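You operate a simulated robot arm through the tools that you are given. There is no shell and no other tool. Be economical: measure what you need, move in short steps, check, and stop when the job is done.

You run a simulated two-armed robot. Do the job below in one go: nothing can be reset, and whatever is moved stays where it is left.

## Task
Pick up the bottle marked cleaner with one hand, pass it to the other hand and put it on the top of the near grey cabinet. Put the clear jug with blue handle on the upper deck of the rail trolley away on the shelf under the short trials table. Put the steel nut with red collar on the white flat board. Take the square blue tin and put it on the bench area marked trays. Take the dirty filter and put it on the bench area marked inspection. Take the wire basket with black handle on the bench area marked sorting and put it away on the blue shelf under the wash bench. Do these in any order. Set down upright: bottle marked cleaner, clear jug with blue handle, square blue tin, dirty filter.
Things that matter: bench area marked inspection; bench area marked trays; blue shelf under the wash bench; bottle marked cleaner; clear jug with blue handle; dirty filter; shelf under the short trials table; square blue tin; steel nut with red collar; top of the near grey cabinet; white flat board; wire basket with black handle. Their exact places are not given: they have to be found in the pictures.

It is judged by the outcome, as a careful person would: the job done as asked, and still so three seconds after it is handed in. It fails if anything else is knocked over, pushed out of place, dropped, spilled or broken.

## Robot
Two 6-joint arms with two-finger parallel grippers on one trunk, on a base that drives. Base frame: it is fixed to the floor where the robot stands at the start and does not move with it; the origin is under the middle of the robot, x ahead of it, y to its left, z up. Readings come in cm, rad, newtons and seconds.
The left shoulder is at the start at [-10.7, 17.7, 71], the right one opposite. With the tool pointing down near the work surface each hand reaches from about 28 to 72 cm from the robot's upright axis, wherever it stands, measured 20 degrees to its own side. Places, roughly: bench area marked inspection [-390, -80, 90]; bench area marked trays [-490, -80, 90]; blue shelf under the wash bench [-480, 120, 30]; bottle marked cleaner [50, -25, 50]; clear jug with blue handle [-75, 100, 100]; dirty filter (7x7x12 cm) [-290, -70, 100]; shelf under the short trials table [-880, -320, 30]; square blue tin [-325, -75, 100]; steel nut with red collar (4x4x3 cm) [-310, 130, 90]; top of the near grey cabinet [-230, -300, 90]; white flat board (27x16x2 cm) [-590, -70, 90]; wire basket with black handle (20x15x13 cm) [-240, -70, 90]. Payload 1.57 kg a hand.
The tool frame of a hand sits at the grasp point between the pads (the TCP): z along the fingers, y along the line on which they close. The tips reach 3 cm beyond it. The gripper opens to 8 cm. The fingers are 1.7 cm wide and 1.2 cm thick; the gripper's body (4 by 8.2 cm) begins 8 cm behind the TCP.
Orientation is that of the tool frame in the base frame, as a unit quaternion [x, y, z, w]. With the fingers straight down and closing along the base's y, the tool's x points along the base's -x, its y along +y and its z along -z.

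## Interface
- The arms move only by the tool apply_moves. It takes "left_rows", "right_rows" or both (then of equal length, played together; a hand with none holds still); each is text: rows parted by semicolons, each of 7 numbers parted by spaces: the turn, a rotation vector about the base's x, y, z in rad, then the shift along the base's x, y, z in cm, then the closure in counts, from 0 (fully open) to 255 (shut). In form: ax ay az tx ty tz fingers; .... A call has 1 to 10 rows; each row shifts and turns the commanded pose from where the row before left it. Rows are played at 5 a second. More than 5 cm and 0.15 rad between two rows, or a gripper value outside its range, and nothing of the call is played. Where a pose cannot be reached the arm comes as near as it can. A force on the tool above 40 N (or 10 N above the force at the start of the call, whichever is more), or a blocked arm, ends the call early, and 0.2 s more pass. Each finger travels about 7.2 cm/s and halts on what it meets, pressing with about 42 N; the grip force reading is that of the motor and also rises with nothing between the fingers. The clock runs only during rows and for 0.2 s after the last one: add rows that do not move to give the fingers time. The reply holds the time, the measured pose of the TCP, the force on the tool along the base axes, the opening and the grip force, in the units named above and with some noise, with the torque about the TCP (base axes, N m) and any sound that the robot's microphone picked up, and new pictures: "pictures" is both (left out), scene, wrist or none (wrist: the cameras of the hands that moved).
- Cameras (640 x 400 px; columns grow to the right, rows downward): "scene" is now at [2.6, -2.54, 143.34]; the picture's right is [-0.23, -0.97, 0.00], its down [-0.77, 0.18, -0.61] and it looks along [0.59, -0.14, -0.79] (base axes); focal length 281 px, centre (320, 200). "left" rides on the left gripper at [7.2, 0.7, -12.2] in its tool frame; the picture's right is [-0.09, 1.00, 0.00], its down [-0.84, -0.08, -0.54] and it looks along [-0.54, -0.05, 0.84] (tool axes); focal length 238 px, centre (320, 200). "right" rides on the right gripper at [7.2, -0.7, -12.2] in its tool frame; the picture's right is [0.09, 1.00, 0.00], its down [-0.84, 0.08, -0.54] and it looks along [-0.54, 0.05, 0.84] (tool axes); focal length 238 px, centre (320, 200).
- move_column(by): slides the trunk up (or, below 0, down) by that many cm; the arms and the scene camera ride with it, the base frame stays. It gives what a move gives, with no picture.
- steer(legs): drives the robot by 1 to 6 legs, each [ahead, left, turn to the left] in cm, cm and rad, along the robot's own axes; the way and the turn of a leg run together, so that a leg with both is an arc; at most 150 cm and 3.142 rad a leg. The arms and the cameras ride along, it lands a little off, and it stops where it bumps. It gives what a move gives, and a new picture of the scene camera.
- pan_tilt(pan, tilt): turns the head with the scene camera to pan (to the left, within 2.496 rad either way) and tilt (down, from -0.506 to 1.204), counted from straight ahead of the robot. It gives what a move gives, and a new picture of the scene camera.
- probe_pixels(camera, pixels): there is no depth. For up to 12 entries [column, row, z] of the newest picture of that camera ("zoom" is the newest enlarged one), the place [x, y] in the base frame at which the ray of that pixel passes the height z, good to about 0.2 cm, but the place of the scene camera against the robot may be out by one fixed shift of up to 2.5 cm in any direction. No time passes.
- inspect(camera, box): a new picture of the part [left, top, right, bottom] of that camera's present view, enlarged. No time passes.
- finish_job(): hands the job in; it is judged then, once.

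Keep the steps short. Do not move on a guess: measure, check each grasp and each placing, and mend mistakes. In all there are 131 turns and 260 pictures (those below and enlarged ones count). Leave the grippers open and the arms clear of the work at the hand-in unless told otherwise, and finish with a single line.

The tools are called as a command line: name --argument value ..., lists and objects as JSON in quotes. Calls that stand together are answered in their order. apply_moves: Moves the arms, as the interface text tells. Its arguments: {"type":"object","properties":{"left_rows":{"type":"string"},"right_rows":{"type":"string"},"pictures":{"type":"string","enum":["both","scene","wrist","none"]}},"required":[]} The other tools are called the same way: move_column (by) slides the trunk up or down; steer (legs) drives the base; pan_tilt (pan, tilt) turns the head that bears the scene camera; probe_pixels (camera, pixels) gives the place at which the rays of pixels pass given heights; inspect (camera, box) takes an enlarged picture of a part of a camera's view; finish_job () hands the job in.

At the start:

```text
t: 0.0
left_tcp_pos: [49.4, -3.33, 100.02]
left_tool_rot: [0.0, 1.0, 0.0, 0.0]
left_force: [-0.4, 0.0, -0.6]
left_moment: [0.01, 0.03, 0.0]
left_finger_gap: 7.99
left_finger_force: 0.0
right_tcp_pos: [23.78, -25.74, 73.85]
right_tool_rot: [-0.001, 1.0, 0.0, 0.0]
right_force: [-0.4, 0.7, -1.0]
right_moment: [0.0, -0.01, 0.0]
right_finger_gap: 7.99
right_finger_force: 0.0
trunk travel left (down, up): [-15.0, 17.8]
robot x, y, heading: [-0.2, 0.05, -0.003]
head pan, tilt: [-0.236, 0.916]
```

scene: 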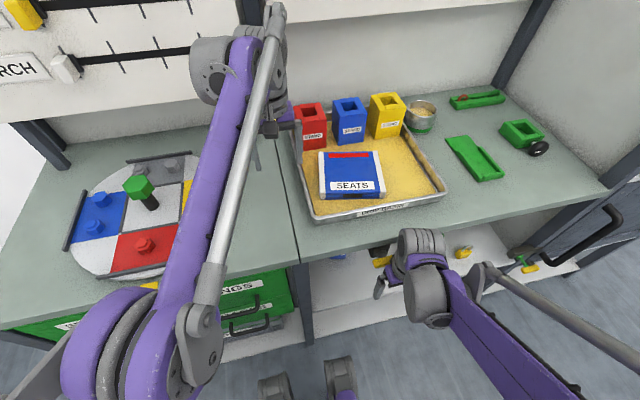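
right: 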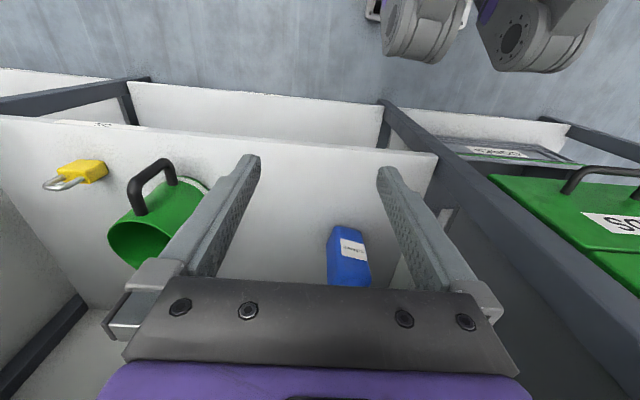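
left: 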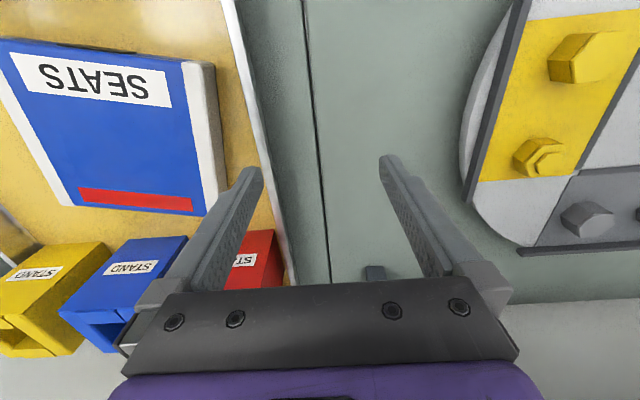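

I see a blue bottle with a white label on the shelf under the bench, at (348,257) in the right wrist view. I'll enlarge it and measure it.

inspect --camera "right" --box '[240, 180, 440, 305]'

probe_pixels --camera "right" --pixels '[[330, 232, 50], [362, 242, 50], [335, 285, 50], [370, 285, 50], [330, 232, 40], [362, 242, 40], [420, 155, 50], [10, 120, 50], [420, 155, 40]]'

pan_tilt --pan -0.3 --tilt 1.2

```text
3.20 times, centred on (340, 242) of right
```

zoom: 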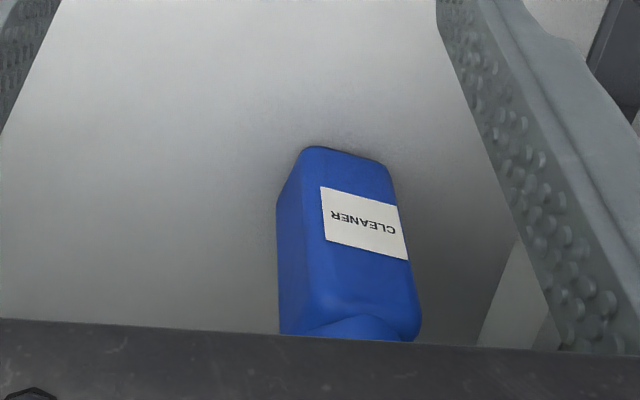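

```text
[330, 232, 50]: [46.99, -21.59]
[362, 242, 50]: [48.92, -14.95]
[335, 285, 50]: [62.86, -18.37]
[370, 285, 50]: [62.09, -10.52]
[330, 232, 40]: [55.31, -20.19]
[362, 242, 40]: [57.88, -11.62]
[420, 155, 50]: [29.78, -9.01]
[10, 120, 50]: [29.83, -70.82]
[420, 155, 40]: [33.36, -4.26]
```

```text
t: 0.8
left_tcp_pos: [49.44, -3.15, 99.92]
left_tool_rot: [0.0, 1.0, -0.001, 0.0]
left_force: [-0.2, 0.0, -0.4]
left_moment: [0.01, -0.01, -0.02]
left_finger_gap: 7.98
left_finger_force: 0.1
right_tcp_pos: [24.1, -25.52, 73.91]
right_tool_rot: [-0.001, 1.0, 0.0, 0.0]
right_force: [-0.8, -0.3, -0.3]
right_moment: [0.02, 0.0, -0.02]
right_finger_gap: 7.99
right_finger_force: 0.1
trunk travel left (down, up): [-15.0, 17.8]
robot x, y, heading: [-0.03, 0.2, -0.002]
head pan, tilt: [-0.3, 1.201]
```

scene: 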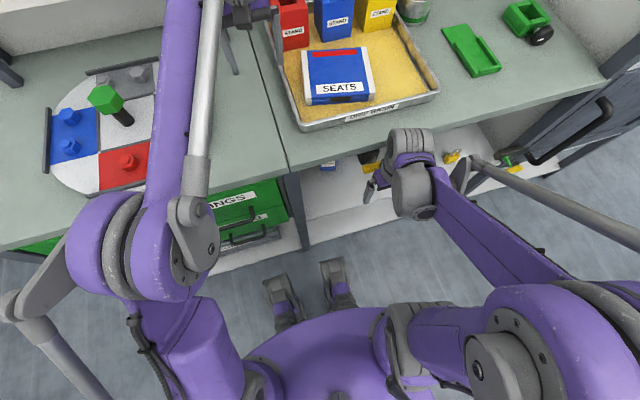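

The bottle stands under the bench. Next I measure the bench edge, the shelf edge and the bottle from several pixels.

probe_pixels --camera "scene" --pixels '[[300, 168, 90], [300, 168, 80], [300, 168, 75], [305, 248, 45], [305, 248, 40], [305, 248, 35], [500, 100, 80], [322, 160, 50], [337, 165, 50], [450, 155, 40], [368, 185, 73], [345, 105, 85]]'

inspect --camera "scene" --box '[260, 110, 460, 235]'

inspect --camera "right" --box '[0, 0, 640, 400]'

```text
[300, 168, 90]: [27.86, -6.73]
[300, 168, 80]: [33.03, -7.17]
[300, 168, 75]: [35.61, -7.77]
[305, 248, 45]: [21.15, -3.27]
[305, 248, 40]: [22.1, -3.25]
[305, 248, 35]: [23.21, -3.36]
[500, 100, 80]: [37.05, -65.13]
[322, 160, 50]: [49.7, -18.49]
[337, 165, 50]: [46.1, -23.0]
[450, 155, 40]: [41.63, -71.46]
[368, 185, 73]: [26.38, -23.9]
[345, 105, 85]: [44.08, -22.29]
```

```text
3.20 times, centred on (360, 172) of scene
```

zoom: 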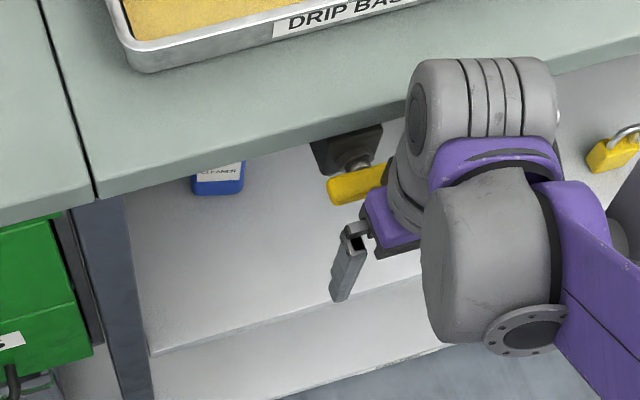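

```text
1.00 times, centred on (320, 200) of right (not enlarged: the box is as wide or as high as the picture)
```

zoom: 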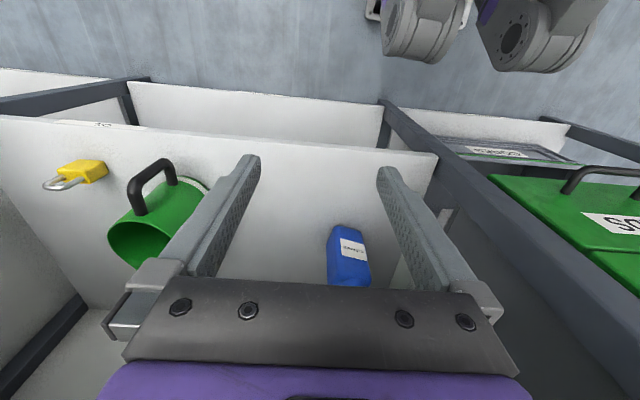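

probe_pixels --camera "scene" --pixels '[[323.4, 171, 50], [323.4, 171, 45], [323.4, 171, 40], [323.4, 171, 35], [336, 170, 50], [336, 170, 45], [336, 170, 40], [336, 170, 35], [307, 221, 45], [307, 221, 35], [390, 202, 45], [390, 202, 35]]'

probe_pixels --camera "right" --pixels '[[360, 231, 50], [360, 231, 45], [360, 231, 40], [360, 231, 35], [337, 226, 50], [337, 226, 45], [337, 226, 40], [337, 226, 35], [438, 155, 45], [438, 155, 35], [200, 136, 45], [200, 136, 35]]'

```text
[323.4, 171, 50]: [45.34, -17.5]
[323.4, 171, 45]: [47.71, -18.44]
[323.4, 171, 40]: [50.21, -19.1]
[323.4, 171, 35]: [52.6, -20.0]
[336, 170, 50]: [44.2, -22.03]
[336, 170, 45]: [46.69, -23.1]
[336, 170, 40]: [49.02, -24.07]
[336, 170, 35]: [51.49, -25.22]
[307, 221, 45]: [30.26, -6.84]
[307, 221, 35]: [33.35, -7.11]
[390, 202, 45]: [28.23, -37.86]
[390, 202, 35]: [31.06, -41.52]
```

```text
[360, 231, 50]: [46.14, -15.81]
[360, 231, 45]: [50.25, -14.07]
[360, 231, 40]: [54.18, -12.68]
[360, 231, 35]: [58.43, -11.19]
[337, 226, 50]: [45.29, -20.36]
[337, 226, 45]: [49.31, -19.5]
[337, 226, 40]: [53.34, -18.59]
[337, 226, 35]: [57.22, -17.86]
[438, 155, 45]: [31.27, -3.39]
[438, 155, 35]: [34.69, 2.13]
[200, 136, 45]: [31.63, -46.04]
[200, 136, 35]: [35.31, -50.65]
```

The shelf stands about z=48. The bottle is upright, its front face is at x≈46 and its middle at y≈-18, and the bench overhangs it. I'll back off 15 cm to make room, then turn the right hand forward.

steer --legs '[[-15, 0, 0]]'

apply_moves --right_rows "0 -0.15 0 1.5 0.7 -1.5 0;0 -0.15 0 1.5 0.7 -1.5 0;0 -0.15 0 1.5 0.7 -1.5 0;0 -0.15 0 1.5 0.7 -1.5 0;0 -0.15 0 1.5 0.7 -1.5 0;0 -0.15 0 1.5 0.7 -1.5 0;0 -0.13 0 1 0.7 -1 0;0 0 0 0 0 0 0"

```text
t: 2.1
left_tcp_pos: [34.63, -3.27, 100.02]
left_tool_rot: [0.001, 1.0, 0.0, 0.001]
left_force: [-1.3, -0.5, 0.3]
left_moment: [0.04, 0.0, -0.03]
left_finger_gap: 8.0
left_finger_force: 0.0
right_tcp_pos: [9.08, -25.66, 73.8]
right_tool_rot: [0.001, 1.0, 0.001, 0.0]
right_force: [-0.4, -0.4, -0.3]
right_moment: [-0.02, -0.01, 0.01]
right_finger_gap: 8.0
right_finger_force: 0.0
trunk travel left (down, up): [-15.0, 17.8]
robot x, y, heading: [-14.98, -0.21, -0.002]
head pan, tilt: [-0.3, 1.201]
```

scene: 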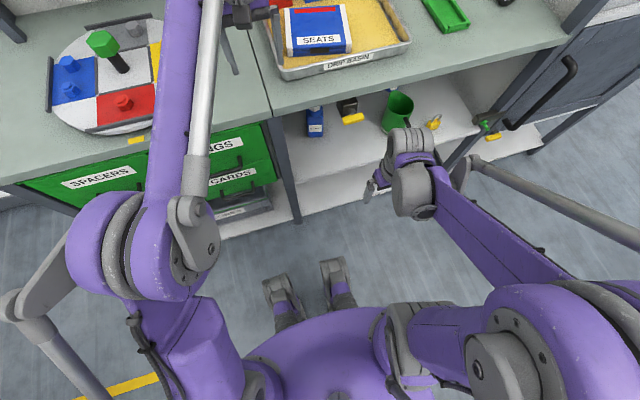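

```text
t: 4.0
left_tcp_pos: [34.65, -3.42, 99.96]
left_tool_rot: [0.001, 1.0, 0.0, 0.0]
left_force: [-0.7, -0.5, 0.0]
left_moment: [0.01, -0.03, 0.03]
left_finger_gap: 8.01
left_finger_force: 0.1
right_tcp_pos: [23.13, -21.26, 72.32]
right_tool_rot: [0.001, 0.87, 0.0, 0.492]
right_force: [0.6, 0.1, 0.5]
right_moment: [-0.05, -0.03, 0.02]
right_finger_gap: 8.0
right_finger_force: 0.0
right hand out of reach, approached as far as the arm can: row 5, 6, 7
trunk travel left (down, up): [-15.0, 17.8]
robot x, y, heading: [-14.55, 0.08, -0.002]
head pan, tilt: [-0.3, 1.201]
```

scene: 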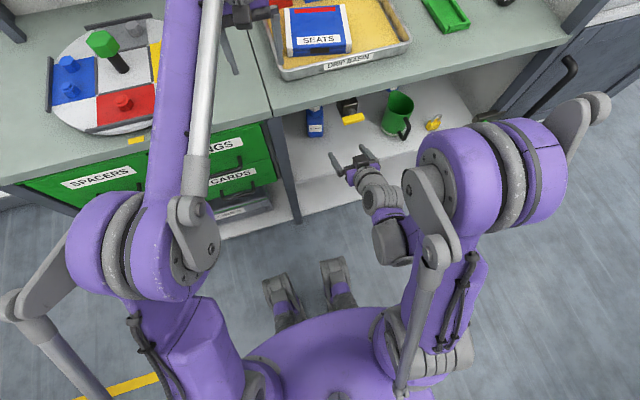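
right: 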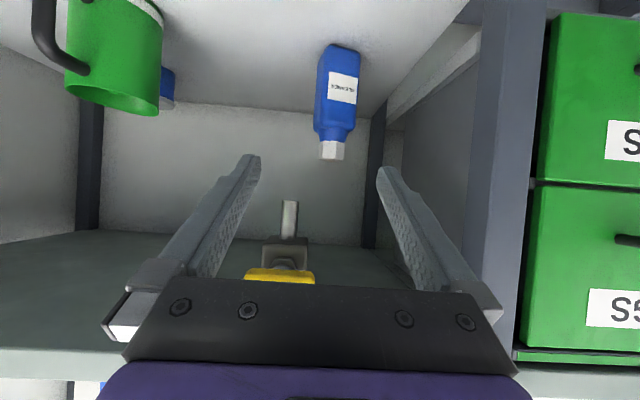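

The fingers now point 31° below level, and the image is inverted, so the shelf is at the top. I'll raise and retract the left hand, then lower the trunk to put the right shoulder nearer shelf height.

apply_moves --left_rows "0 0 0 -4 1 2 0;0 0 0 -4 1 2 0;0 0 0 -4 1 2 0;0 0 0 -4 1 2 0;0 0 0 0 1 2 0" --pictures "none"

move_column --by -10

apply_moves --right_rows "0 0 0 1 0 0 0;0 0 0 1 0 0 0" --pictures "wrist"

```text
t: 5.2
left_tcp_pos: [18.78, 1.95, 109.9]
left_tool_rot: [0.001, 1.0, 0.0, 0.0]
left_force: [0.2, -0.9, -0.2]
left_moment: [0.02, 0.02, 0.01]
left_finger_gap: 8.01
left_finger_force: 0.1
right_tcp_pos: [23.31, -21.1, 72.3]
right_tool_rot: [0.0, 0.871, 0.001, 0.491]
right_force: [0.6, 0.2, -0.3]
right_moment: [0.0, -0.02, 0.03]
right_finger_gap: 7.97
right_finger_force: 0.1
trunk travel left (down, up): [-15.0, 17.8]
robot x, y, heading: [-14.85, -0.35, -0.005]
head pan, tilt: [-0.3, 1.201]
```

```text
t: 6.5
left_tcp_pos: [18.69, 1.66, 99.98]
left_tool_rot: [0.001, 1.0, -0.001, 0.001]
left_force: [0.6, -0.8, 0.2]
left_moment: [0.0, 0.02, 0.04]
left_finger_gap: 8.02
left_finger_force: 0.1
right_tcp_pos: [23.41, -21.07, 62.34]
right_tool_rot: [0.0, 0.87, 0.001, 0.492]
right_force: [-0.2, -0.8, 0.2]
right_moment: [0.01, -0.02, -0.01]
right_finger_gap: 7.98
right_finger_force: 0.2
trunk travel left (down, up): [-5.0, 27.8]
robot x, y, heading: [-14.52, 0.07, -0.002]
head pan, tilt: [-0.3, 1.201]
```

```text
t: 7.1
left_tcp_pos: [18.76, 1.71, 99.91]
left_tool_rot: [0.001, 1.0, -0.001, 0.0]
left_force: [-0.3, 0.4, 0.0]
left_moment: [0.03, 0.03, 0.0]
left_finger_gap: 7.99
left_finger_force: 0.1
right_tcp_pos: [25.18, -21.24, 62.24]
right_tool_rot: [0.002, 0.871, 0.0, 0.492]
right_force: [-0.6, -0.3, 0.0]
right_moment: [-0.01, -0.02, 0.0]
right_finger_gap: 8.0
right_finger_force: 0.0
trunk travel left (down, up): [-5.0, 27.8]
robot x, y, heading: [-14.82, 0.1, -0.004]
head pan, tilt: [-0.3, 1.201]
```

right: 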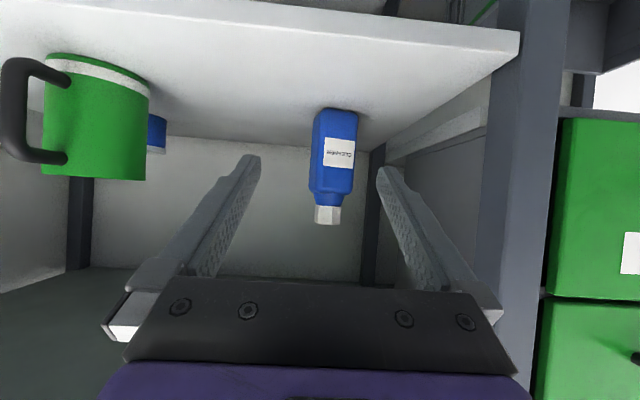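

Now the whole bottle shows: base at (335,110), cap end at (327,224). I'll measure it.

inspect --camera "right" --box '[240, 90, 440, 215]'

probe_pixels --camera "right" --pixels '[[316, 120, 48], [357, 124, 48], [316, 120, 47], [357, 124, 47], [316, 120, 49], [357, 124, 49], [315, 205, 59], [327, 224, 62], [327, 224, 61], [518, 40, 48], [518, 40, 47], [518, 40, 49]]'

```text
3.20 times, centred on (340, 152) of right
```

zoom: 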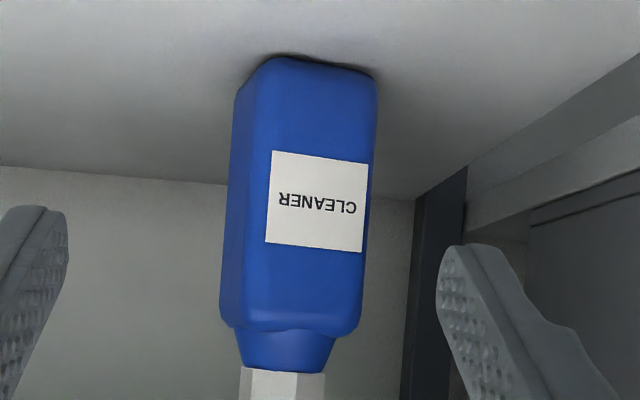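

```text
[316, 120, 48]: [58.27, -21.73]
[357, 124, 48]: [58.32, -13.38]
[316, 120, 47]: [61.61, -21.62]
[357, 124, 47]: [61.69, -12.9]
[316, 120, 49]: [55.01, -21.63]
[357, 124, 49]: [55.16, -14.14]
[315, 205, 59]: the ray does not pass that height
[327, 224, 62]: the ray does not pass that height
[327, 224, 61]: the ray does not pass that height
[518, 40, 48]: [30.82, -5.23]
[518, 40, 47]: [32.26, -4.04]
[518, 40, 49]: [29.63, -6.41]
```

probe_pixels --camera "right" --pixels '[[323, 109, 50], [357, 114, 50], [323, 109, 51], [357, 114, 51], [323, 109, 49], [357, 114, 49], [313, 118, 50], [313, 118, 51], [518, 40, 50], [518, 40, 51], [200, 10, 50], [200, 10, 51]]'

```text
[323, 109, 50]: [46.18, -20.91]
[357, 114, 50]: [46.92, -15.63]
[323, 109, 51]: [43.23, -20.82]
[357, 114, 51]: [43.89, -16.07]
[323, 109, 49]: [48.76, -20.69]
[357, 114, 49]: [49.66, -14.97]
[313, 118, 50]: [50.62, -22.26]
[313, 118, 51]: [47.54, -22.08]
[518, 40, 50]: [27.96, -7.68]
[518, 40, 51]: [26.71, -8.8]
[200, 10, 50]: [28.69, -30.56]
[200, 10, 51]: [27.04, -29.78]
```

The shelf is at z≈50. The bottle is about 5 cm square and 17 cm tall, centred near (48.7,-18.9) and turned about -0.13 rad. I'll go to a spot 10 cm in front of it at z 55, keeping the 31° pitch.

apply_moves --right_rows "0 0 -0.065 2.5 0.7 -1.5 0;0 0 -0.065 2.5 0.7 -1.5 0;0 0 0 2.5 0.8 -1.5 0;0 0 0 2.5 0.8 -1.5 0;0 0 0 2.8 0.7 -1.2 0;0 0 0 0 0 0 0"

```text
t: 8.5
left_tcp_pos: [18.63, 1.62, 100.03]
left_tool_rot: [0.001, 1.0, -0.001, 0.001]
left_force: [-0.3, -0.3, 0.1]
left_moment: [-0.02, -0.03, 0.0]
left_finger_gap: 8.0
left_finger_force: 0.1
right_tcp_pos: [38.23, -17.42, 54.99]
right_tool_rot: [0.057, 0.868, -0.031, 0.492]
right_force: [0.1, 0.3, 0.4]
right_moment: [-0.01, 0.0, -0.01]
right_finger_gap: 8.01
right_finger_force: 0.0
trunk travel left (down, up): [-5.0, 27.8]
robot x, y, heading: [-14.8, -0.49, -0.004]
head pan, tilt: [-0.3, 1.201]
```

scene: 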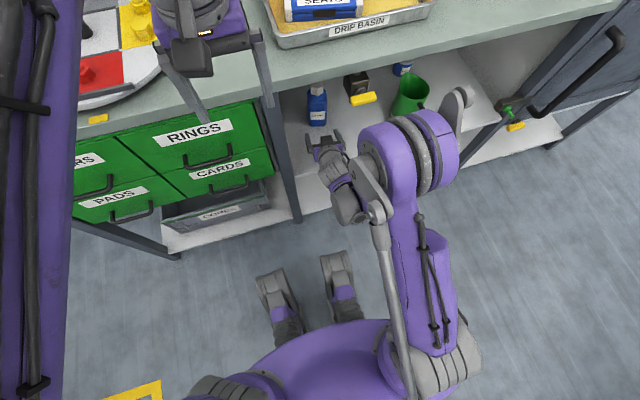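
right: 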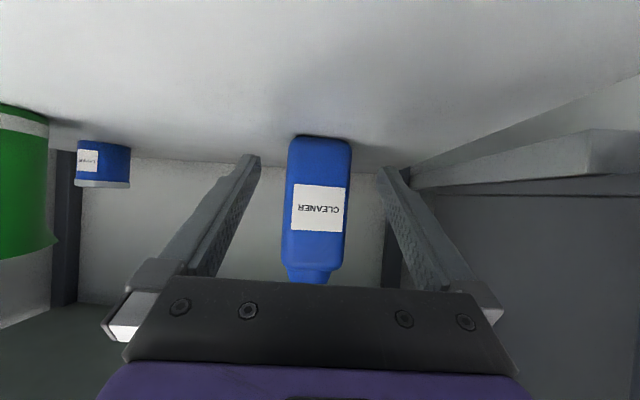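

The bottle is centred between the fingers. I'll advance halfway and check the elbow against the bench.

apply_moves --right_rows "0 0 0 2.5 -0.35 0 0;0 0 0 2.5 -0.35 0 0;0 0 0 0 0 0 0"

```text
t: 9.3
left_tcp_pos: [18.68, 1.68, 99.96]
left_tool_rot: [0.001, 1.0, 0.0, 0.0]
left_force: [0.0, 0.4, -0.6]
left_moment: [-0.03, 0.01, 0.0]
left_finger_gap: 7.99
left_finger_force: 0.0
right_tcp_pos: [43.35, -17.91, 55.12]
right_tool_rot: [0.056, 0.868, -0.031, 0.492]
right_force: [-0.5, 0.1, -0.1]
right_moment: [-0.01, -0.03, 0.0]
right_finger_gap: 8.02
right_finger_force: 0.1
trunk travel left (down, up): [-5.0, 27.8]
robot x, y, heading: [-14.58, -0.03, -0.004]
head pan, tilt: [-0.3, 1.201]
```

scene: 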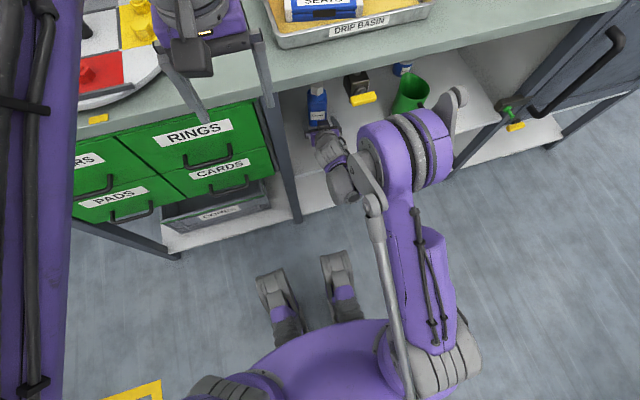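
right: 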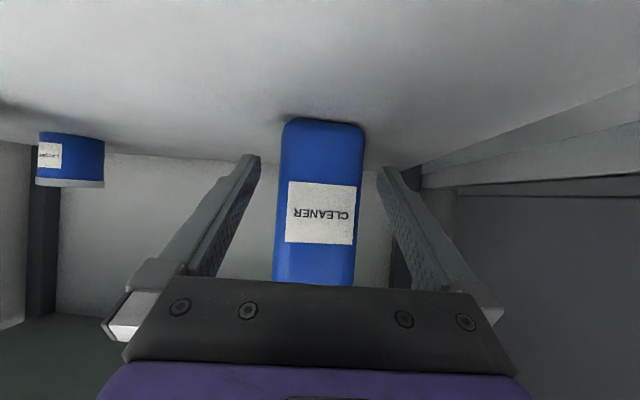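

The elbow hardly moves and stays clear. I'll advance the last 5.3 cm and close.

apply_moves --right_rows "0 0 0 2.6 -0.3 0 0;0 0 0 2.7 -0.3 0 0;0 0 0 0 0 0 0;0 0 0 0 0 0 90;0 0 0 0 0 0 160;0 0 0 0 0 0 200;0 0 0 0 0 0 200"

```text
t: 10.9
left_tcp_pos: [18.68, 1.62, 99.95]
left_tool_rot: [0.001, 1.0, -0.001, -0.001]
left_force: [0.7, -0.5, -0.1]
left_moment: [0.0, -0.03, 0.01]
left_finger_gap: 7.98
left_finger_force: 0.0
right_tcp_pos: [48.54, -18.72, 54.97]
right_tool_rot: [0.057, 0.869, -0.031, 0.491]
right_force: [1.3, -1.3, 0.8]
right_moment: [-0.09, -0.01, 0.04]
right_finger_gap: 5.97
right_finger_force: 42.3
trunk travel left (down, up): [-5.0, 27.8]
robot x, y, heading: [-14.69, -0.16, -0.006]
head pan, tilt: [-0.3, 1.201]
```

scene: 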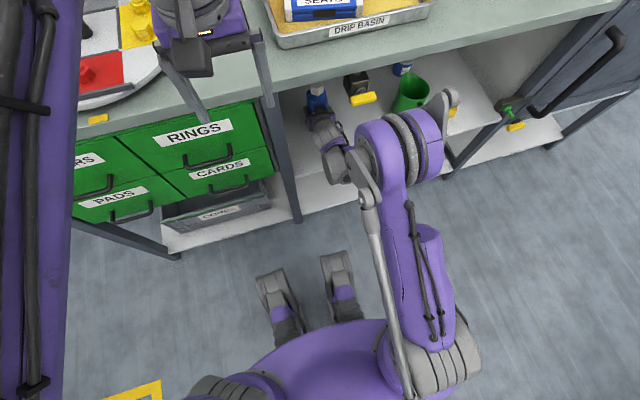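
right: 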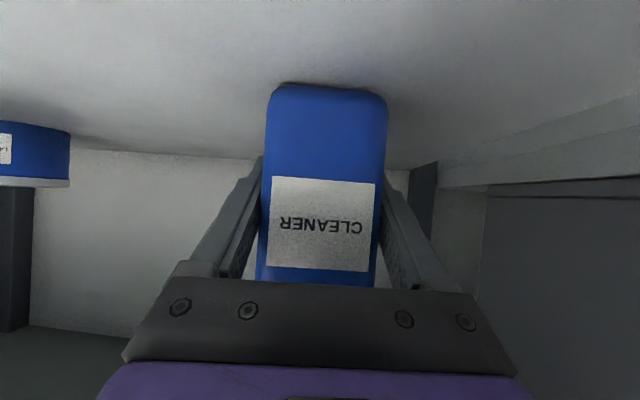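

Gripped: opening 5.97 cm, 42 N. I'll lift 1.5 cm and pull straight out.

apply_moves --right_rows "0 0 0 0 0 0.8 200;0 0 0 0 0 0.7 200;0 0 0 -3 0.4 0 200;0 0 0 -4 0.5 0 200;0 0 0 -4 0.5 0 200;0 0 0 -4 0.5 0 200;0 0 0 -4 0.5 0 200;0 0 0 0 0 0 200"

```text
t: 12.7
left_tcp_pos: [18.8, 1.54, 99.96]
left_tool_rot: [0.001, 1.0, -0.001, 0.0]
left_force: [-0.5, 0.2, 0.0]
left_moment: [0.01, 0.02, 0.03]
left_finger_gap: 7.99
left_finger_force: 0.0
right_tcp_pos: [29.66, -16.49, 56.73]
right_tool_rot: [0.057, 0.869, -0.031, 0.491]
right_force: [0.6, -0.6, -3.9]
right_moment: [0.02, -0.02, -0.03]
right_finger_gap: 5.98
right_finger_force: 42.0
trunk travel left (down, up): [-5.0, 27.8]
robot x, y, heading: [-14.81, 0.37, 0.0]
head pan, tilt: [-0.3, 1.201]
```

scene: 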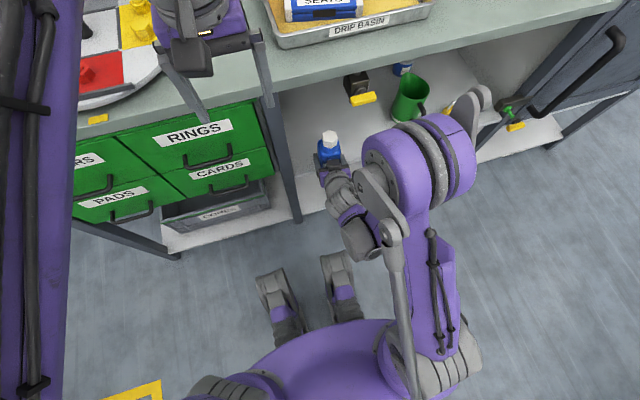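
right: 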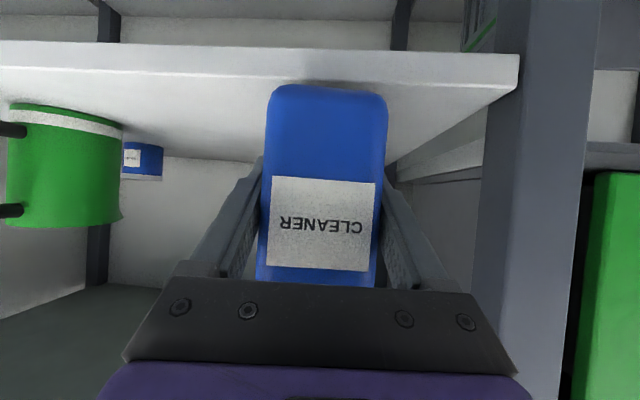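

The bottle is out. I'll back 30 cm off the bench, then pan round to see the room.

steer --legs '[[-30, 0, 0]]'

pan_tilt --pan 2.4 --tilt 0.5

pan_tilt --pan -2.4 --tilt 0.5

pan_tilt --pan -0.2 --tilt 1.1

```text
t: 14.8
left_tcp_pos: [-12.49, 1.66, 100.03]
left_tool_rot: [-0.001, 1.0, -0.001, 0.0]
left_force: [-0.3, 0.3, -0.2]
left_moment: [-0.01, 0.01, 0.0]
left_finger_gap: 8.0
left_finger_force: 0.1
right_tcp_pos: [-1.62, -16.24, 56.66]
right_tool_rot: [0.056, 0.869, -0.031, 0.491]
right_force: [-0.5, 0.1, -4.1]
right_moment: [-0.03, -0.04, 0.02]
right_finger_gap: 5.99
right_finger_force: 42.6
trunk travel left (down, up): [-5.0, 27.8]
robot x, y, heading: [-45.86, 0.04, -0.004]
head pan, tilt: [-0.3, 1.201]
```

scene: 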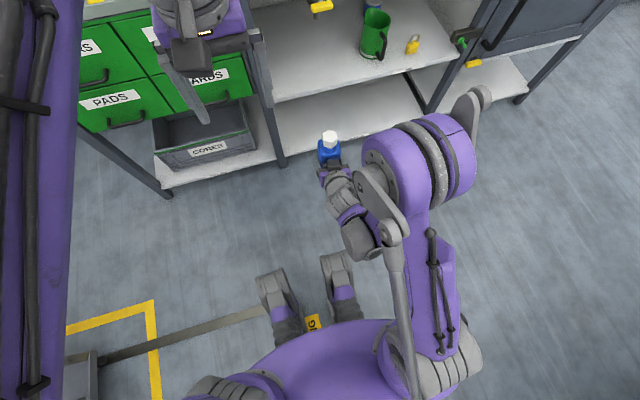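

```text
t: 17.2
left_tcp_pos: [-12.44, 1.65, 100.01]
left_tool_rot: [0.0, 1.0, -0.002, 0.001]
left_force: [-0.3, 0.0, -0.2]
left_moment: [-0.01, 0.02, 0.0]
left_finger_gap: 8.02
left_finger_force: 0.0
right_tcp_pos: [-1.45, -16.23, 56.77]
right_tool_rot: [0.057, 0.868, -0.031, 0.492]
right_force: [-0.2, -0.2, -3.3]
right_moment: [-0.03, -0.04, 0.0]
right_finger_gap: 6.0
right_finger_force: 41.9
trunk travel left (down, up): [-5.0, 27.8]
robot x, y, heading: [-45.95, -0.25, -0.006]
head pan, tilt: [2.4, 0.499]
```

scene: 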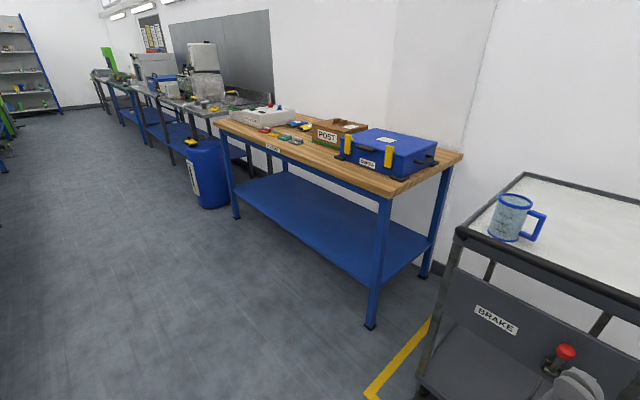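

```text
t: 21.0
left_tcp_pos: [-12.5, 1.7, 99.96]
left_tool_rot: [0.0, 1.0, -0.002, 0.001]
left_force: [0.4, 0.4, -0.9]
left_moment: [0.05, 0.0, -0.01]
left_finger_gap: 7.99
left_finger_force: 0.0
right_tcp_pos: [-1.57, -16.28, 56.66]
right_tool_rot: [0.056, 0.869, -0.03, 0.491]
right_force: [1.0, -0.6, -3.7]
right_moment: [0.0, -0.03, 0.0]
right_finger_gap: 5.96
right_finger_force: 42.2
trunk travel left (down, up): [-5.0, 27.8]
robot x, y, heading: [-45.9, -0.01, 0.005]
head pan, tilt: [-2.4, 0.499]
```

scene: 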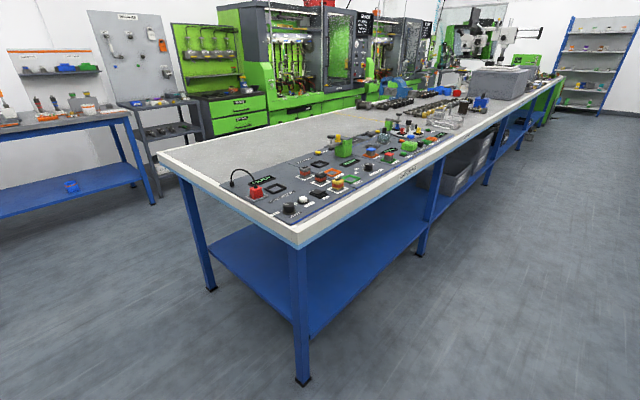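

```text
t: 23.1
left_tcp_pos: [-12.53, 1.76, 100.0]
left_tool_rot: [0.0, 1.0, -0.001, -0.001]
left_force: [0.0, 0.0, 0.5]
left_moment: [-0.03, 0.02, -0.01]
left_finger_gap: 8.02
left_finger_force: 0.1
right_tcp_pos: [-1.48, -16.37, 56.67]
right_tool_rot: [0.056, 0.869, -0.031, 0.491]
right_force: [0.0, 0.1, -3.7]
right_moment: [-0.01, -0.02, 0.0]
right_finger_gap: 5.95
right_finger_force: 41.1
trunk travel left (down, up): [-5.0, 27.8]
robot x, y, heading: [-46.11, -0.16, -0.002]
head pan, tilt: [-0.201, 1.1]
```

scene: 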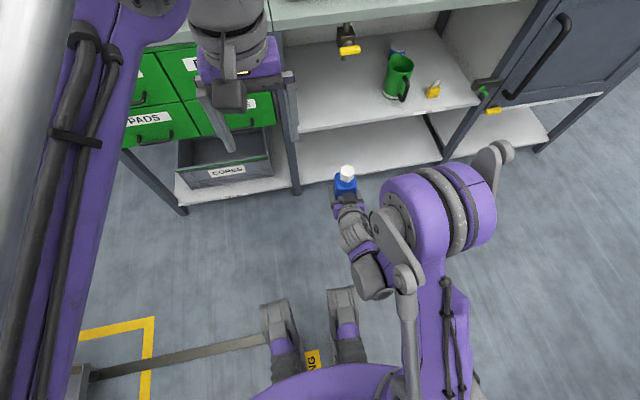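

The room is clear here. For the handover I'll bring the bottle to the middle and raise it; the left hand will come down on it from above.

apply_moves --right_rows "0 0 0 0.5 3 2 200;0 0 0 0.5 3 2 200;0 0 0 0.5 3 2 200;0 0 0 0.5 3 2 200;0 0 0 0 1 0 200;0 0 0 0 0 0 200" --left_rows "0 0 -0.065 2 0 1 0;0 0 -0.065 2 0 0 0;0 0 0 2 -1 0 0;0 0 0 2 -1 0 0;0 0 0 2 0 0 0;0 0 0 2.5 0 0 0"

```text
t: 24.4
left_tcp_pos: [-1.25, 0.02, 100.7]
left_tool_rot: [0.065, 0.998, -0.001, 0.001]
left_force: [-0.5, 0.0, 0.0]
left_moment: [-0.02, 0.0, -0.01]
left_finger_gap: 8.01
left_finger_force: 0.0
left hand out of reach, approached as far as the arm can: row 6
right_tcp_pos: [0.61, -3.3, 64.69]
right_tool_rot: [0.057, 0.869, -0.031, 0.491]
right_force: [0.3, -0.5, -3.6]
right_moment: [-0.04, -0.04, 0.01]
right_finger_gap: 5.99
right_finger_force: 41.7
trunk travel left (down, up): [-5.0, 27.8]
robot x, y, heading: [-45.82, -0.21, -0.004]
head pan, tilt: [-0.201, 1.1]
```

scene: 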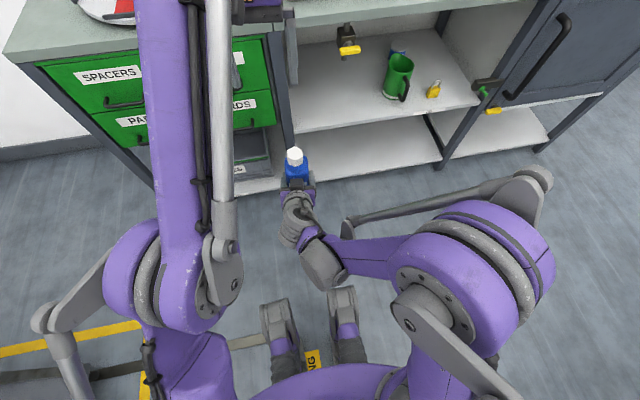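
right: 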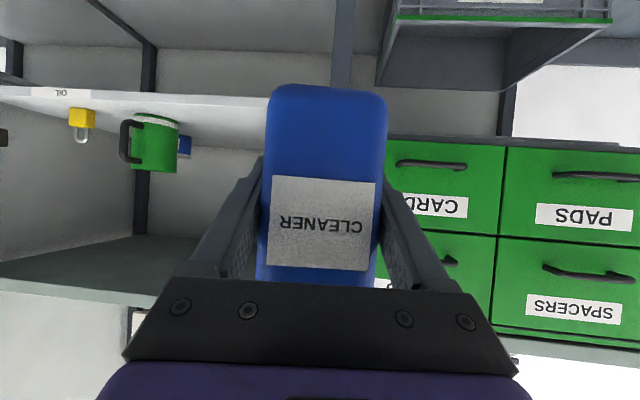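
left: 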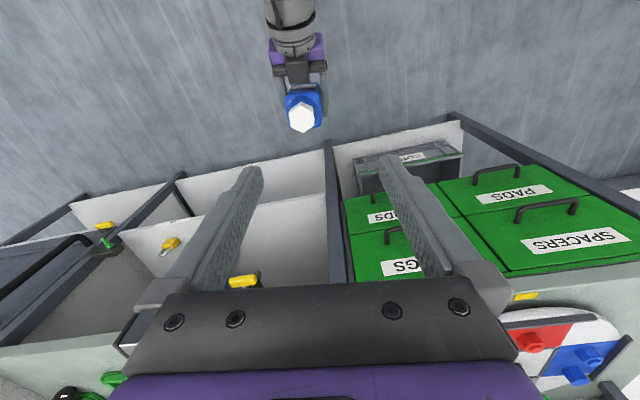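

I measure the cap from the left hand's camera at (303,116).

probe_pixels --camera "left" --pixels '[[302, 116, 77], [302, 116, 76], [290, 100, 72], [319, 97, 72], [319, 128, 72]]'

inspect --camera "left" --box '[240, 40, 368, 140]'

```text
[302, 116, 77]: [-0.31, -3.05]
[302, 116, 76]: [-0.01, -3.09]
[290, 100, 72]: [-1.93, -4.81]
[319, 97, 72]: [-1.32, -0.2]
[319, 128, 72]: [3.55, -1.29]
```

```text
4.00 times, centred on (304, 90) of left
```

zoom: 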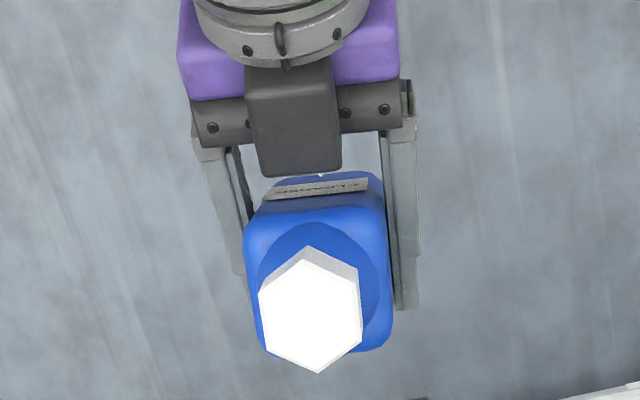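

Bottle axis is at about (0.4,-3.2) with the shoulder at z≈72. I'll line the left hand up above it at z≈86.

apply_moves --left_rows "0 0 0 0.8 -1.6 -3.5 0;0 0 0 0.8 -1.6 -3.5 0;0 0 0 0 0 -3.7 0;0 0 0 0 0 -4 0;0 0 0 0 0 0 0"

```text
t: 25.6
left_tcp_pos: [0.25, -3.44, 85.96]
left_tool_rot: [0.065, 0.998, -0.001, 0.0]
left_force: [-0.2, -0.4, 0.4]
left_moment: [0.02, -0.01, -0.03]
left_finger_gap: 7.99
left_finger_force: 0.0
right_tcp_pos: [0.64, -3.33, 64.63]
right_tool_rot: [0.055, 0.869, -0.03, 0.492]
right_force: [1.1, 0.0, -4.4]
right_moment: [-0.02, -0.01, 0.01]
right_finger_gap: 6.02
right_finger_force: 42.3
trunk travel left (down, up): [-5.0, 27.8]
robot x, y, heading: [-45.76, -0.08, -0.0]
head pan, tilt: [-0.201, 1.1]
```

scene: 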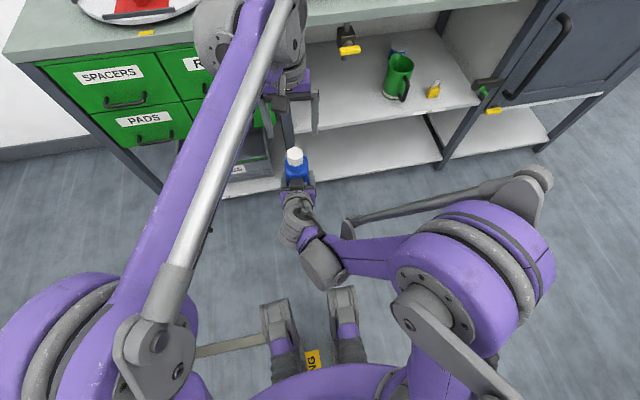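
left: 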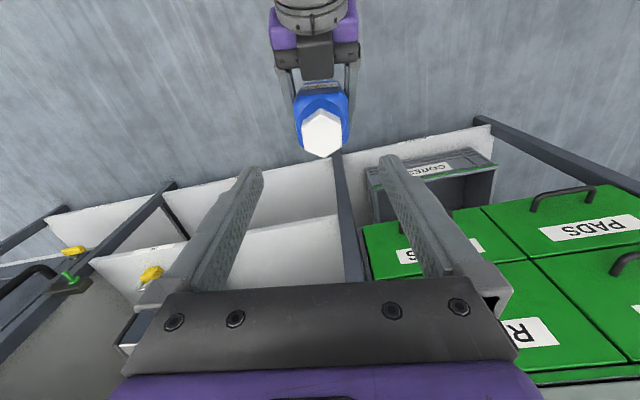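

probe_pixels --camera "left" --pixels '[[322, 135, 77], [296, 125, 72], [349, 113, 72], [338, 150, 72]]'

apply_moves --left_rows "0 0 0 0.1 0.1 -3.5 0;0 0 0 0 0 -3.5 0;0 0 0 0 0 0 0" --pictures "wrist"

```text
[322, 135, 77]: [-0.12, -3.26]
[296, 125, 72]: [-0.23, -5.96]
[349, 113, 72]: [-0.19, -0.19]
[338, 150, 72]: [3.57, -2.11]
```

```text
t: 26.4
left_tcp_pos: [0.25, -3.47, 78.77]
left_tool_rot: [0.065, 0.998, -0.001, 0.0]
left_force: [0.2, 0.0, -0.1]
left_moment: [-0.01, 0.01, 0.01]
left_finger_gap: 8.01
left_finger_force: 0.0
right_tcp_pos: [0.73, -3.28, 64.59]
right_tool_rot: [0.056, 0.868, -0.031, 0.492]
right_force: [0.0, 0.5, -2.8]
right_moment: [0.01, -0.02, -0.01]
right_finger_gap: 5.96
right_finger_force: 41.7
trunk travel left (down, up): [-5.0, 27.8]
robot x, y, heading: [-46.09, 0.01, -0.001]
head pan, tilt: [-0.201, 1.1]
```

left: 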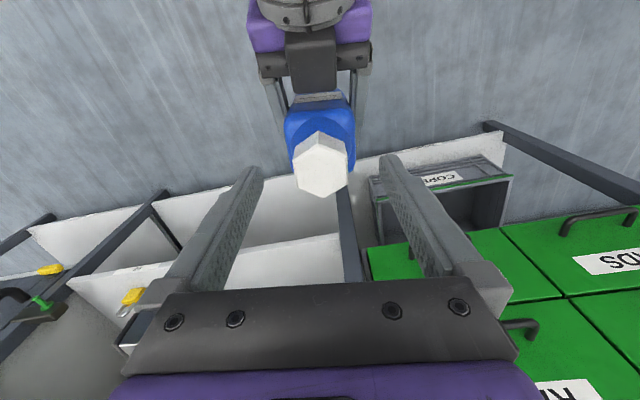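

The body centre is at y≈-3.1, so I shift +0.3 and go down to z 71.3. Then I close gently on the shoulder region.

apply_moves --left_rows "0 0 0 0.2 0.3 -2.5 0;0 0 0 0 0 -2.5 0;0 0 0 0 0 -2.4 0;0 0 0 0 0 0 0;0 0 0 0 0 0 0"

```text
t: 27.6
left_tcp_pos: [0.7, -2.97, 71.57]
left_tool_rot: [0.065, 0.998, -0.001, -0.001]
left_force: [0.3, 0.0, -0.3]
left_moment: [-0.01, 0.0, -0.01]
left_finger_gap: 7.99
left_finger_force: 0.0
right_tcp_pos: [0.71, -3.39, 64.64]
right_tool_rot: [0.056, 0.868, -0.031, 0.492]
right_force: [0.7, -0.5, -3.6]
right_moment: [0.03, -0.04, 0.01]
right_finger_gap: 5.97
right_finger_force: 41.9
trunk travel left (down, up): [-5.0, 27.8]
robot x, y, heading: [-46.14, 0.16, -0.001]
head pan, tilt: [-0.201, 1.1]
```

scene: 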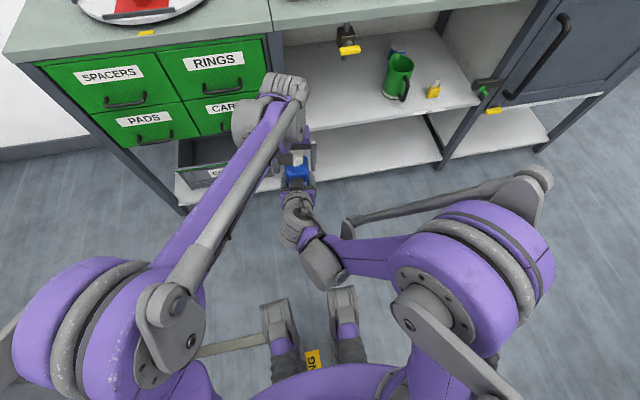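
left: 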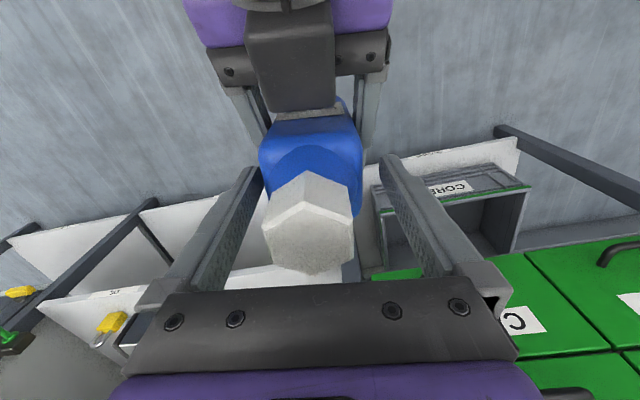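

apply_moves --left_rows "0 0 0 0 -0.4 -0.2 0;0 0 0 0 0 0 60;0 0 0 0 0 0 120;0 0 0 0 0 0 200;0 0 0 0 0 0 200" --pictures "wrist"

```text
t: 28.9
left_tcp_pos: [0.66, -3.3, 71.44]
left_tool_rot: [0.064, 0.998, -0.001, 0.0]
left_force: [0.3, 0.5, 0.2]
left_moment: [0.23, -0.13, 0.03]
left_finger_gap: 5.94
left_finger_force: 42.1
right_tcp_pos: [0.74, -3.47, 64.7]
right_tool_rot: [0.056, 0.868, -0.031, 0.491]
right_force: [0.8, -1.2, -1.7]
right_moment: [-0.19, 0.15, -0.07]
right_finger_gap: 6.0
right_finger_force: 42.1
trunk travel left (down, up): [-5.0, 27.8]
robot x, y, heading: [-45.85, 0.14, 0.003]
head pan, tilt: [-0.201, 1.1]
```

left: 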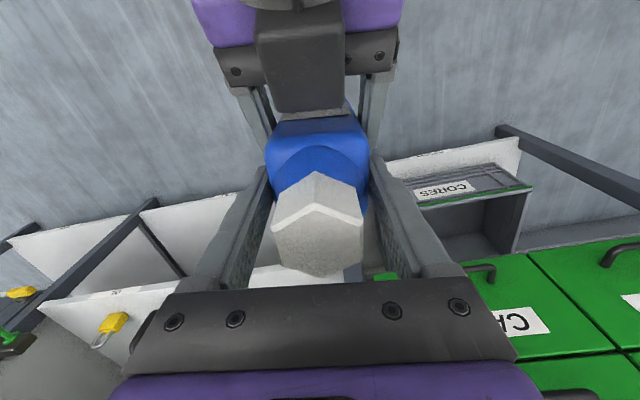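

Both hands hold it: left opening 5.94 cm at 42 N. I'll open the right hand and back it off level.

apply_moves --right_rows "0 0 0 0 0 0 120;0 0 0 0 0 0 0;0 0 0 0 0 0 0;0 0 0 -3 0.4 0 0;0 0 0 -4 0.5 -0.5 0;0 0 0 0 -4 -1 0;0 0 0 0 -4 0 0"

```text
t: 30.4
left_tcp_pos: [0.67, -3.41, 71.56]
left_tool_rot: [0.065, 0.998, -0.001, 0.0]
left_force: [-0.2, 1.2, 0.2]
left_moment: [-0.02, 0.0, -0.04]
left_finger_gap: 5.98
left_finger_force: 41.7
right_tcp_pos: [-6.75, -10.3, 63.45]
right_tool_rot: [0.057, 0.868, -0.031, 0.492]
right_force: [-0.1, 0.9, 0.0]
right_moment: [-0.03, 0.0, 0.03]
right_finger_gap: 8.0
right_finger_force: 0.1
trunk travel left (down, up): [-5.0, 27.8]
robot x, y, heading: [-45.38, -0.18, -0.003]
head pan, tilt: [-0.201, 1.1]
```

scene: 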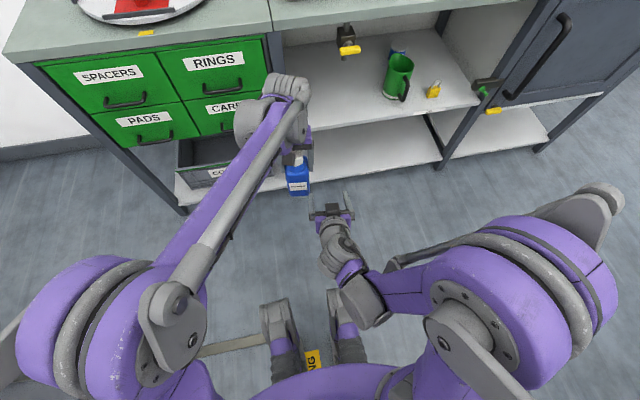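
right: 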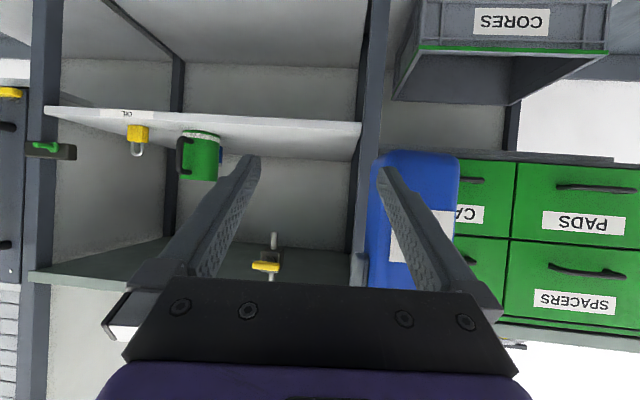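

The handover is done and the bottle hangs in the left hand. I'll raise the trunk 20 cm, then look towards the cabinet side.

move_column --by 22

pan_tilt --pan -1.5 --tilt 0.35

pan_tilt --pan -2.3 --tilt 0.35

```text
t: 32.8
left_tcp_pos: [0.51, -3.61, 93.53]
left_tool_rot: [0.065, 0.998, -0.002, 0.001]
left_force: [15.8, 0.1, 8.4]
left_moment: [-0.31, -1.13, 0.4]
left_finger_gap: 5.96
left_finger_force: 42.0
right_tcp_pos: [-6.56, -10.44, 85.2]
right_tool_rot: [0.057, 0.869, -0.031, 0.49]
right_force: [-16.6, -0.3, -11.4]
right_moment: [-0.55, 0.53, 0.78]
right_finger_gap: 7.84
right_finger_force: 0.0
trunk travel left (down, up): [-27.0, 5.8]
robot x, y, heading: [-45.72, 0.15, -0.001]
head pan, tilt: [-0.201, 1.1]
```

```text
t: 34.2
left_tcp_pos: [0.55, -3.52, 93.48]
left_tool_rot: [0.064, 0.998, -0.001, 0.0]
left_force: [15.2, 0.2, -1.9]
left_moment: [0.0, -1.38, 0.37]
left_finger_gap: 5.97
left_finger_force: 42.1
right_tcp_pos: [-6.57, -10.4, 85.26]
right_tool_rot: [0.056, 0.869, -0.031, 0.491]
right_force: [-15.4, -0.4, -1.4]
right_moment: [0.0, 0.13, 0.66]
right_finger_gap: 7.83
right_finger_force: 0.0
trunk travel left (down, up): [-27.0, 5.8]
robot x, y, heading: [-46.21, -0.34, 0.001]
head pan, tilt: [-1.499, 0.351]
```

scene: 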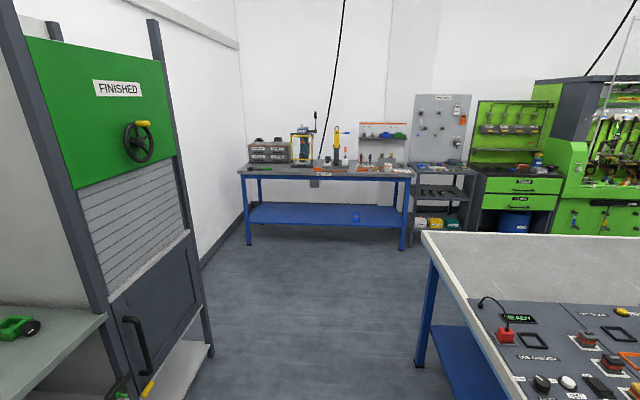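

```text
t: 35.4
left_tcp_pos: [0.56, -3.48, 93.55]
left_tool_rot: [0.064, 0.998, -0.001, -0.001]
left_force: [12.5, -0.7, -5.2]
left_moment: [0.03, -1.22, 0.31]
left_finger_gap: 5.95
left_finger_force: 41.7
right_tcp_pos: [-6.6, -10.36, 85.14]
right_tool_rot: [0.057, 0.869, -0.031, 0.49]
right_force: [-13.3, 1.3, 2.0]
right_moment: [0.13, 0.03, 0.55]
right_finger_gap: 7.88
right_finger_force: 0.2
trunk travel left (down, up): [-27.0, 5.8]
robot x, y, heading: [-45.99, -0.13, -0.0]
head pan, tilt: [-2.3, 0.351]
```

scene: 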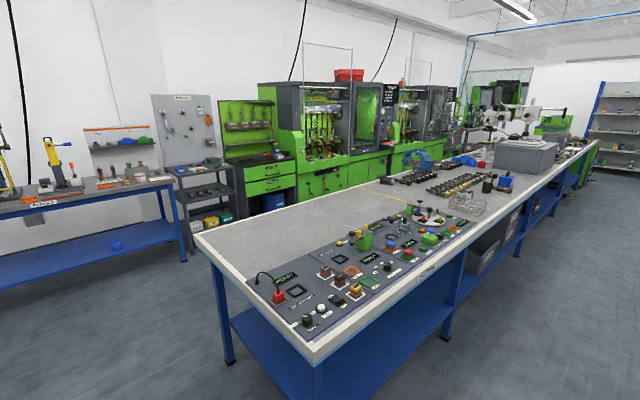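

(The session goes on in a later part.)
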